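You operate a simulated robot arm through the tools that you are given. There is no shell and no other tool. Be economical: measure what you need, move in short steps, check, and stop when the job is done.

Carry out the task below with a simulated robot arm. There is one attempt and no reset: what you move stays moved.

TASK
Press the test button three times.
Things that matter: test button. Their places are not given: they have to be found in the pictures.

It is judged by the outcome, as a careful person would: the job done as asked, and still so three seconds after it is handed in. It fails if anything else is knocked over, pushed out of place, dropped, spilled or broken.

THE ROBOT
A 7-joint arm with a two-finger parallel gripper, fixed in place. Base frame: the origin is at the foot of the arm, x ahead of it, y to its left, z up. Lengths are in cm, angles in rad, forces in N, time in s.
Its first joint turns from -1.152 to 1.152 rad. Payload 2.5 kg.
Tool frame: the origin (TCP) lies between the finger pads and is the grasp point; the fingertips stand 2.3 cm ahead of it; z points along the fingers, y is the line along which they close. The gripper opens to 9.4 cm. The fingers are 3.8 cm wide and 1 cm thick; the gripper's body (5.4 by 9.6 cm) begins 3.9 cm behind the TCP.
Orientation is that of the tool frame in the base frame, as a unit quaternion [w, x, y, z]. With the fingers straight down and closing along the base's y, the tool's x points along the base's -x, its y along +y and its z along -z.

THE INTERFACE
- The arm moves only by the tool drive_tool. Its argument "steps" is a list of rows, each a list of 7 numbers: the shift along the base's x, y, z in units of 200 mm (1.0 is 200 mm), then the turn, a rotation vector about the base's x, y, z in units of 45 degrees (1.0 is 45 degrees), then the finger opening in cm, from 0 to 9.4. In form: [[x, y, z, wx, wy, wz, fingers], ...]. A call has 1 to 12 rows; each row is the pose to reach, as a shift and turn from the pose commanded when the call began. A call with a number of a shift or a turn outside -1 to 1 is refused whole. A row lasts 0.2 s, in which the tool goes at most 5 cm and 0.15 rad; a call with a longer step from one row to the next is refused whole, and so is a gripper value outside its range. A pose out of reach is approached as far as the arm can. The call stops where the force on the tool passes 40 N (or 10 N more than at its start, if that is more) or the arm is blocked; 0.2 s more then pass. The fingers move at their own pace (about 10.8 cm/s each) and stop on an object; they squeeze with about 24 N. The grip force told is the motor's: it shows also when the fingers shut on nothing. Time passes only in rows, and 0.2 s behind the last, so rows that repeat a pose let the fingers close. It gives the time, the measured TCP pose, the force on the tool (base axes), the opening and the grip force at its end, in the units of the frame above (readings bear some noise).
- Cameras (640 x 400 px; columns grow to the right, rows downward): "scene" is fixed at [10.87, -41.43, 55.65]; the picture's right is [0.77, -0.64, 0.00], its down [-0.24, -0.29, -0.93] and it looks along [0.59, 0.72, -0.38] (base axes); focal length 348 px, centre (320, 200). "wrist" rides on the gripper at [-3.9, 0, -4.4] in the tool frame; the picture's right is [0.00, -1.00, 0.00], its down [0.97, 0.00, -0.24] and it looks along [0.24, 0.00, 0.97] (tool axes); focal length 218 px, centre (320, 200).
- snapshot(camera): a new picture of that camera. No time passes.
- pixel_to_xyz(camera, pixels): for up to 12 pixels [column, row] of the newest picture of that camera ("zoom" is the newest enlarged one), the place [x, y, z] in the base frame of the surface seen there, good to about 0.2 cm, but the place of the scene camera against the robot may be out by one fixed shift of up to 2.5 cm in any direction. No time passes.
- enlarge(camera, box): a new picture of the part [left, top, right, bottom] of that camera's present view, enlarged. No time passes.
- close_job(): hands the job in; it is judged then, once.

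Work in short steps. Measure before you move; look again where a grasp or a placing could have gone wrong, and mend it. You have 60 turns and 22 pictures in all, the two below and enlarged ones among them. Open the gripper and draw the arm clear of the work before you hand the job in, unless the task says otherwise; then end with one line.

The tools are called after "Call:" as name(argument=value, ...) on one line, values as JSON. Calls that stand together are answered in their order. drive_tool: Moves the arm, as the interface text tells. Its arguments: {"type":"object","properties":{"steps":{"type":"array","items":{"type":"array","items":{"type":"number"}}}},"required":["steps"]} The other tools are called the same way: snapshot (camera) takes a picture; pixel_to_xyz (camera, pixels) gives the place of the surface under pixels of a picture; enlarge (camera, box) takes an enlarged picture of a part of a camera's view; close_job () hands the job in.

At the start:

```text
time_s: 0.0
tcp_pos: [42.23, -4.96, 41.13]
tool_rot: [0.0, 0.0, 1.0, 0.0]
ft_force: [-0.9, 0.0, 0.1]
width: 9.4
gripper_force: 0.1
```

scene: 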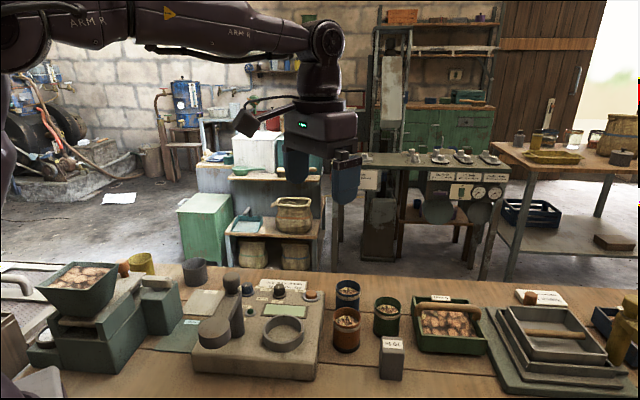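
wrist: 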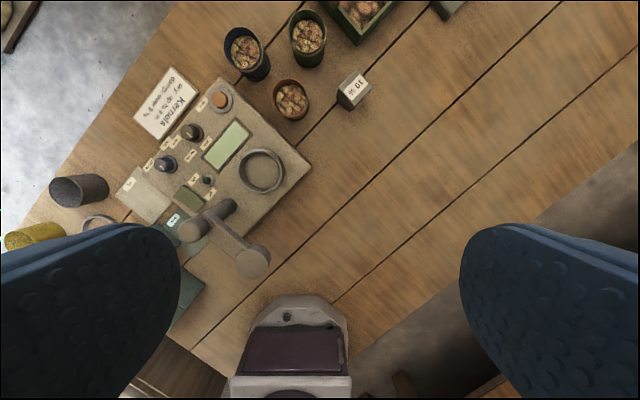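

The panel device lies around wrist pixels (120-310, 80-280), with several knobs and labels. I enlarge it to read the labels.

Call:
enlarge(camera="wrist", box=[110, 60, 310, 260])

Call:
enlarge(camera="scene", box=[180, 250, 340, 390])

```text
2.00 times, centred on (210, 160) of wrist
```

zoom: 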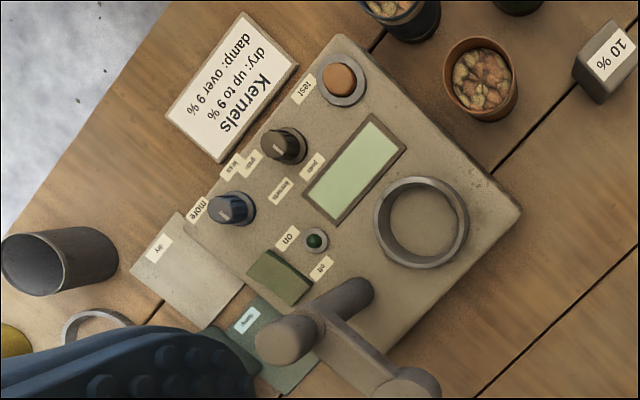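

```text
2.86 times, centred on (260, 320) of scene
```

zoom: 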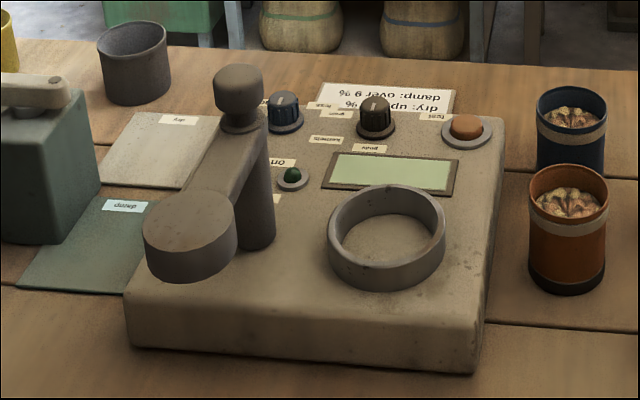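

The orange button labelled "test" is at wrist (219,100). I measure it, its surroundings, and the nearby objects.

Call:
pixel_to_xyz(camera="wrist", pixels=[[219, 98], [221, 96], [218, 102], [208, 108], [229, 112], [192, 132], [245, 45], [265, 65], [292, 83], [262, 150], [180, 95], [225, 225]])

Call:
pixel_to_xyz(camera="zoom", pixels=[[465, 122], [465, 131], [443, 136], [375, 100], [570, 90], [565, 170], [240, 70], [490, 150]])

```text
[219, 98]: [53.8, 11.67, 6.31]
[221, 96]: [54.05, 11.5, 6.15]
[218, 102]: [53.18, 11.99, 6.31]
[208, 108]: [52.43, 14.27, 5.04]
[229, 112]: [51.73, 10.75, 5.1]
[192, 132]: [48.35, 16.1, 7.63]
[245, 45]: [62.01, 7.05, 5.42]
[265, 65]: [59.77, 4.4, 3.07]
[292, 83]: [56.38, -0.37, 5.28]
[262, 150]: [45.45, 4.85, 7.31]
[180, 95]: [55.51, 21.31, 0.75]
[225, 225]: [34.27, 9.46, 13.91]
```

```text
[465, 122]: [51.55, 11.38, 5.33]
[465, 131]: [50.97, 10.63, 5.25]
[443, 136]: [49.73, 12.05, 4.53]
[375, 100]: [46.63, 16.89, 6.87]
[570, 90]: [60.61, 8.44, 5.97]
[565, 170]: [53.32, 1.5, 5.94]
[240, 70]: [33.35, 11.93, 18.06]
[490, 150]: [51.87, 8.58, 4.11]
```

Wrist readings put the test button's top at about (53.8, 11.7, 6.3), on a panel at z≈5.1. I move above it at height, fingers open, then descend to z≈20 and measure again closer.

Call:
drive_tool(steps=[[0.11, 0.16, 0, 0, 0, 0, 9.4], [0.22, 0.32, 0, 0, 0, 0, 9.4], [0.33, 0.48, 0, 0, 0, 0, 9.4], [0.44, 0.64, 0, 0, 0, 0, 9.4], [0.57, 0.83, 0, 0, 0, 0, 9.4], [0.57, 0.83, -0.24, 0, 0, 0, 9.4], [0.57, 0.83, -0.48, 0, 0, 0, 9.4], [0.57, 0.83, -0.72, 0, 0, 0, 9.4], [0.57, 0.83, -0.95, 0, 0, 0, 9.4], [0.57, 0.83, -0.95, 0, 0, 0, 9.4]])

Call:
snapshot(camera="wrist")

```text
time_s: 2.2
tcp_pos: [53.48, 11.63, 22.01]
tool_rot: [0.0, 0.0, 1.0, 0.0]
ft_force: [-0.6, -0.1, -0.5]
width: 9.39
gripper_force: 0.0
out of reach, approached as far as the arm can: row 5
```

```text
17 pictures are left
```

wrist: 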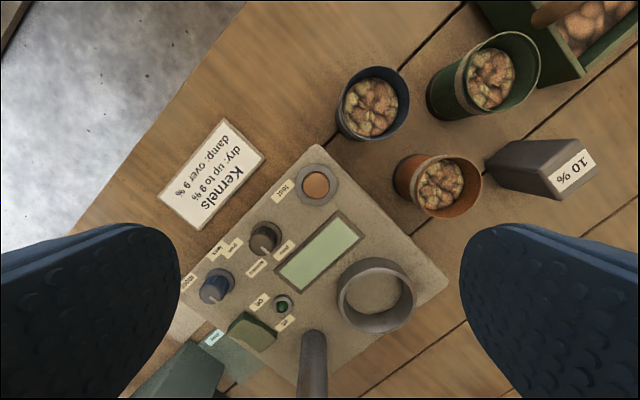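

The button is now at wrist (316,185), nearly on the tool axis. I measure it, its bezel and neighbours.

Call:
pixel_to_xyz(camera="wrist", pixels=[[316, 185], [306, 185], [326, 185], [316, 175], [316, 195], [333, 185], [300, 187], [355, 190], [372, 85], [405, 95], [440, 160], [264, 228]])

Call:
enlarge(camera="wrist", box=[236, 135, 396, 235])

```text
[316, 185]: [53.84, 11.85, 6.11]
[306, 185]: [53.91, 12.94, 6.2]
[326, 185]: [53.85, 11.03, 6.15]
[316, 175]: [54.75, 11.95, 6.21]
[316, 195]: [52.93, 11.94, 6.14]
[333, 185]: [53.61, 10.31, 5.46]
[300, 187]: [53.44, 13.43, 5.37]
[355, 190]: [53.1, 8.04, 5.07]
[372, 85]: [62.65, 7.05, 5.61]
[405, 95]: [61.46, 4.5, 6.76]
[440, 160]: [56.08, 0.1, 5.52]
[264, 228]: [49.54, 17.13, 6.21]
```

```text
4.00 times, centred on (316, 185) of wrist
```

zoom: 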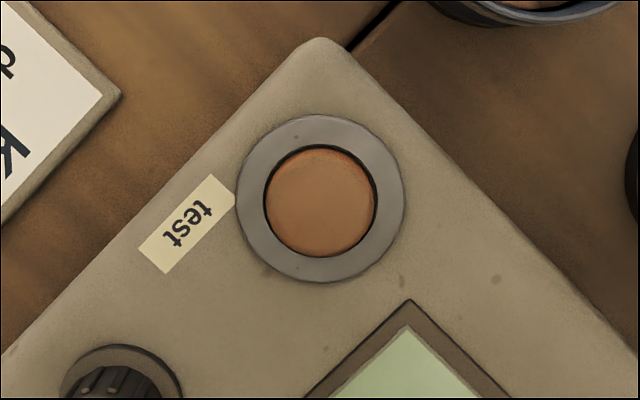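

Button centre ≈ (53.8, 11.95), top z≈6.15, about 0.7 above the bezel. I close the fingers, centre, and descend until the tips are about 1 cm above it.

Call:
drive_tool(steps=[[0.015, 0.015, 0, 0, 0, 0, 0], [0.015, 0.015, 0, 0, 0, 0, 0], [0.015, 0.015, 0, 0, 0, 0, 0], [0.015, 0.015, -0.2, 0, 0, 0, 0], [0.015, 0.015, -0.4, 0, 0, 0, 0], [0.015, 0.015, -0.55, 0, 0, 0, 0], [0.015, 0.015, -0.62, 0, 0, 0, 0], [0.015, 0.015, -0.62, 0, 0, 0, 0]])

Call:
snapshot(camera="wrist")

Call:
enlarge(camera="scene", box=[230, 240, 350, 340])

```text
time_s: 4.0
tcp_pos: [53.91, 11.93, 9.82]
tool_rot: [0.0, 0.0, 1.0, 0.0]
ft_force: [0.1, 0.5, 0.2]
width: 0.01
gripper_force: 24.2
```

```text
15 pictures are left
```

wrist: 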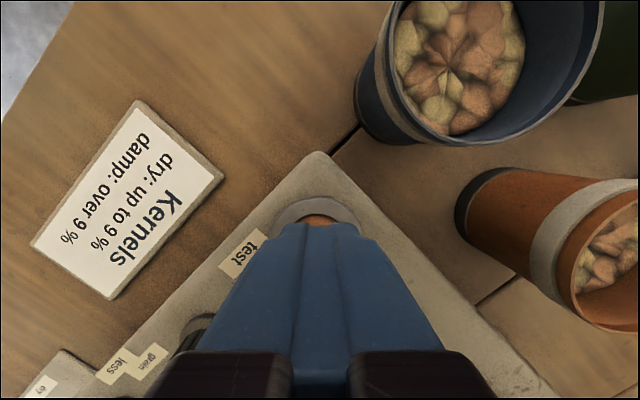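

```text
4.00 times, centred on (290, 290) of scene
```

zoom: 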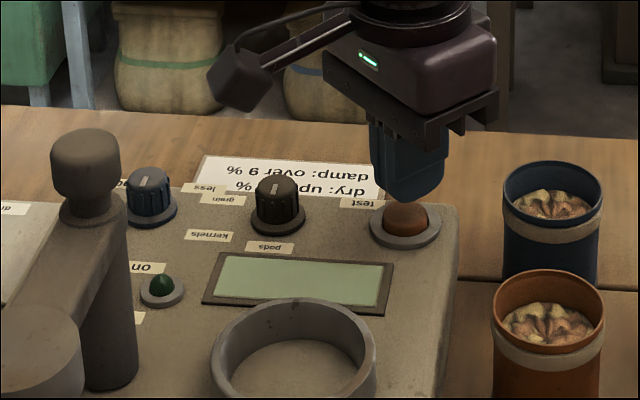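

The closed tips sit over the button, about 1.3 cm above it. I go down slowly in small steps to find contact, reading the force.

Call:
drive_tool(steps=[[0, 0, -0.03, 0, 0, 0, 0], [0, 0, -0.055, 0, 0, 0, 0], [0, 0, -0.065, 0, 0, 0, 0], [0, 0, -0.07, 0, 0, 0, 0], [0, 0, -0.075, 0, 0, 0, 0], [0, 0, -0.08, 0, 0, 0, 0]])

Call:
enlarge(camera="scene", box=[230, 240, 350, 340])

```text
time_s: 5.4
tcp_pos: [54.01, 11.88, 8.28]
tool_rot: [0.001, 0.0, 1.0, 0.0]
ft_force: [0.5, 0.1, 1.5]
width: 0.01
gripper_force: 23.9
```

```text
4.00 times, centred on (290, 290) of scene
```

zoom: 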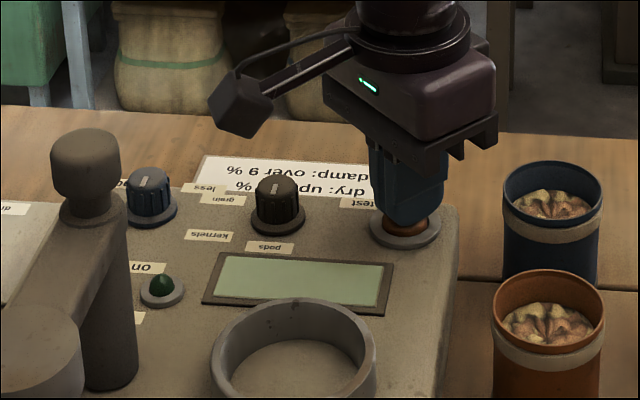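

Contact has just begun (z force 1.5 N, tips at ≈6.0). I continue down gently, without releasing.

Call:
drive_tool(steps=[[0, 0, -0.005, 0, 0, 0, 0], [0, 0, -0.01, 0, 0, 0, 0], [0, 0, -0.01, 0, 0, 0, 0]])

```text
time_s: 6.2
tcp_pos: [54.02, 11.83, 7.94]
tool_rot: [0.001, 0.0, 1.0, 0.0]
ft_force: [-0.4, -0.2, 5.3]
width: 0.01
gripper_force: 24.0
```

Spring-like resistance (5.3 N). Further down to find the stop.

Call:
drive_tool(steps=[[0, 0, -0.005, 0, 0, 0, 0], [0, 0, -0.01, 0, 0, 0, 0], [0, 0, -0.01, 0, 0, 0, 0]])

Call:
enlarge(camera="scene", box=[230, 240, 350, 340])

```text
time_s: 7.0
tcp_pos: [53.94, 11.89, 7.77]
tool_rot: [0.001, 0.0, 1.0, 0.0]
ft_force: [-2.0, -3.2, 14.1]
width: 0.01
gripper_force: 23.7
```

```text
4.00 times, centred on (290, 290) of scene
```

zoom: 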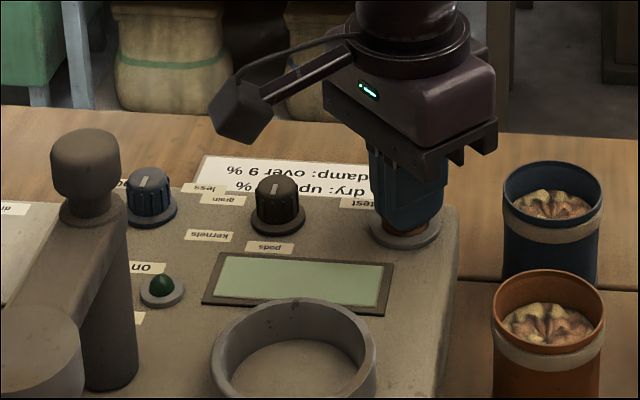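

Resistance stiffens at tip z≈5.47 (14 N). I press slightly more to confirm it is the stop.

Call:
drive_tool(steps=[[0, 0, -0.005, 0, 0, 0, 0], [0, 0, -0.01, 0, 0, 0, 0], [0, 0, -0.01, 0, 0, 0, 0]])

Call:
enlarge(camera="scene", box=[290, 270, 340, 310])

```text
time_s: 7.8
tcp_pos: [53.99, 11.89, 7.68]
tool_rot: [0.001, 0.0, 1.0, -0.001]
ft_force: [-5.3, -3.8, 22.8]
width: 0.03
gripper_force: 24.2
```

```text
10.00 times, centred on (315, 290) of scene
```

zoom: 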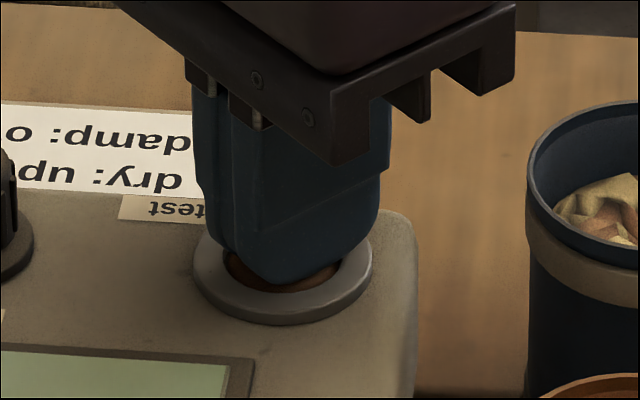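

The cap looks pushed to bezel level. I compare the heights of visible cap, bezel and panel.

Call:
pixel_to_xyz(camera="zoom", pixels=[[300, 286], [320, 278], [270, 286], [245, 275], [300, 304], [350, 280], [220, 280], [330, 298], [340, 340], [205, 265], [240, 260], [364, 260]])

```text
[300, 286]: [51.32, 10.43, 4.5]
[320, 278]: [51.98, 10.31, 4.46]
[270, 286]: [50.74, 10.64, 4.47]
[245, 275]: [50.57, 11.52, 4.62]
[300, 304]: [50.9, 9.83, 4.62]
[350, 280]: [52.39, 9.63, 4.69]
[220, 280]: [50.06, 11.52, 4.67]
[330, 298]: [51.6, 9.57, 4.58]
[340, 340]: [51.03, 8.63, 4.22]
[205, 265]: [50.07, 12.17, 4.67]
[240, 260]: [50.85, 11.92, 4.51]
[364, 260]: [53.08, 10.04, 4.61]
```

The cap edge is now at or just below bezel level (≈0.7 cm travel), so this press is complete. I release fully and look.

Call:
drive_tool(steps=[[0, 0, 0.03, 0, 0, 0, 0], [0, 0, 0.08, 0, 0, 0, 0], [0, 0, 0.12, 0, 0, 0, 0], [0, 0, 0.12, 0, 0, 0, 0]])

Call:
enlarge(camera="scene", box=[230, 240, 350, 340])

```text
time_s: 8.8
tcp_pos: [53.88, 11.85, 9.96]
tool_rot: [-0.001, 0.001, 1.0, 0.0]
ft_force: [-0.4, 0.7, -0.6]
width: 0.01
gripper_force: 23.9
```

```text
4.00 times, centred on (290, 290) of scene
```

zoom: 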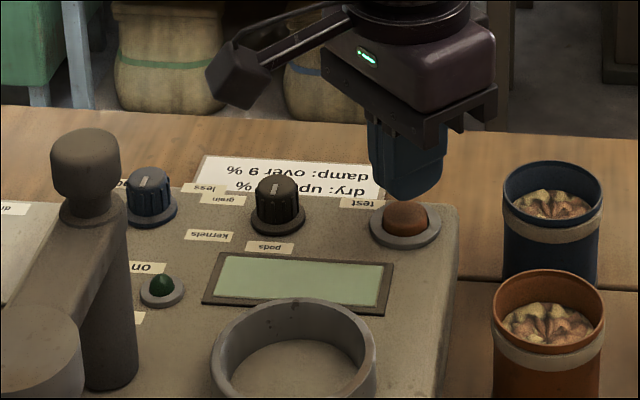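

The cap sprang back up and nothing shifted. I repeat the same stroke for press two: down to the same depth, a dwell, then up.

Call:
drive_tool(steps=[[0, 0, -0.05, 0, 0, 0, 0], [0, 0, -0.08, 0, 0, 0, 0], [0, 0, -0.1, 0, 0, 0, 0], [0, 0, -0.11, 0, 0, 0, 0], [0, 0, -0.12, 0, 0, 0, 0], [0, 0, -0.12, 0, 0, 0, 0]])

Call:
drive_tool(steps=[[0, 0, 0.03, 0, 0, 0, 0], [0, 0, 0.08, 0, 0, 0, 0], [0, 0, 0.12, 0, 0, 0, 0], [0, 0, 0.12, 0, 0, 0, 0]])

```text
time_s: 10.2
tcp_pos: [54.0, 11.87, 7.67]
tool_rot: [0.001, 0.0, 1.0, 0.0]
ft_force: [-8.1, -0.9, 21.0]
width: 0.01
gripper_force: 23.7
```

```text
time_s: 11.2
tcp_pos: [53.96, 12.08, 9.99]
tool_rot: [-0.001, 0.0, 1.0, 0.001]
ft_force: [1.6, 0.2, -0.3]
width: 0.0
gripper_force: 23.7
```

Press two reached the same depth (7.67, 21 N) and was released. Now press three.

Call:
drive_tool(steps=[[0, 0, -0.05, 0, 0, 0, 0], [0, 0, -0.08, 0, 0, 0, 0], [0, 0, -0.1, 0, 0, 0, 0], [0, 0, -0.11, 0, 0, 0, 0], [0, 0, -0.12, 0, 0, 0, 0], [0, 0, -0.12, 0, 0, 0, 0]])

Call:
drive_tool(steps=[[0, 0, 0.03, 0, 0, 0, 0], [0, 0, 0.08, 0, 0, 0, 0], [0, 0, 0.2, 0, 0, 0, 0], [0, 0, 0.4, 0, 0, 0, 0], [0, 0, 0.6, 0, 0, 0, 0], [0, 0, 0.8, 0, 0, 0, 9.4], [0, 0, 0.8, 0, 0, 0, 9.4], [0, 0, 0.8, 0, 0, 0, 9.4]])

Call:
snapshot(camera="scene")

Call:
snapshot(camera="wrist")

```text
time_s: 12.6
tcp_pos: [53.96, 11.87, 7.52]
tool_rot: [0.002, 0.0, 1.0, 0.0]
ft_force: [-7.7, -2.3, 22.9]
width: 0.0
gripper_force: 23.7
```

```text
time_s: 14.4
tcp_pos: [54.03, 11.94, 23.63]
tool_rot: [0.0, 0.001, 1.0, 0.0]
ft_force: [0.2, -0.3, 0.3]
width: 9.4
gripper_force: 0.0
```

```text
9 pictures are left
```

scene: 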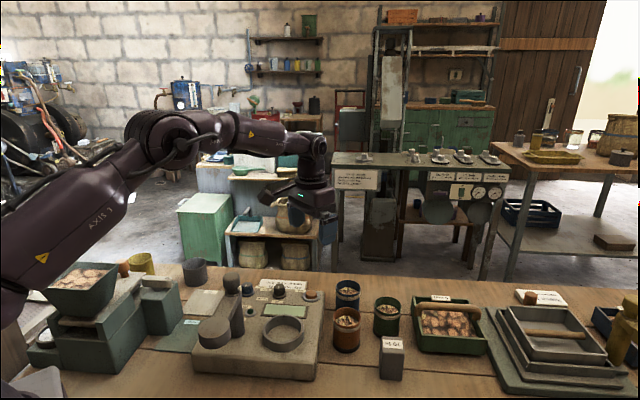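

```text
8 pictures are left
```

wrist: 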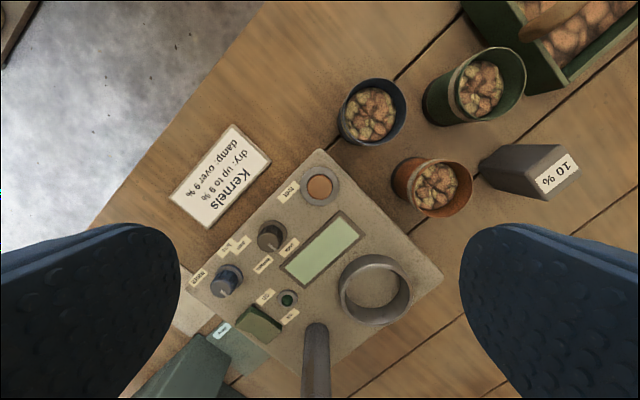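

Three full presses have been made and released. Nothing else has moved, the gripper is open, and the arm is clear, so I hand the job in.

Call:
close_job()

```text
The job is handed in.
```

I pressed the test button three times, each to its stop (about 21–23 N) and fully released; nothing on the display or lamp changed, so the count rests on the force and height readings.
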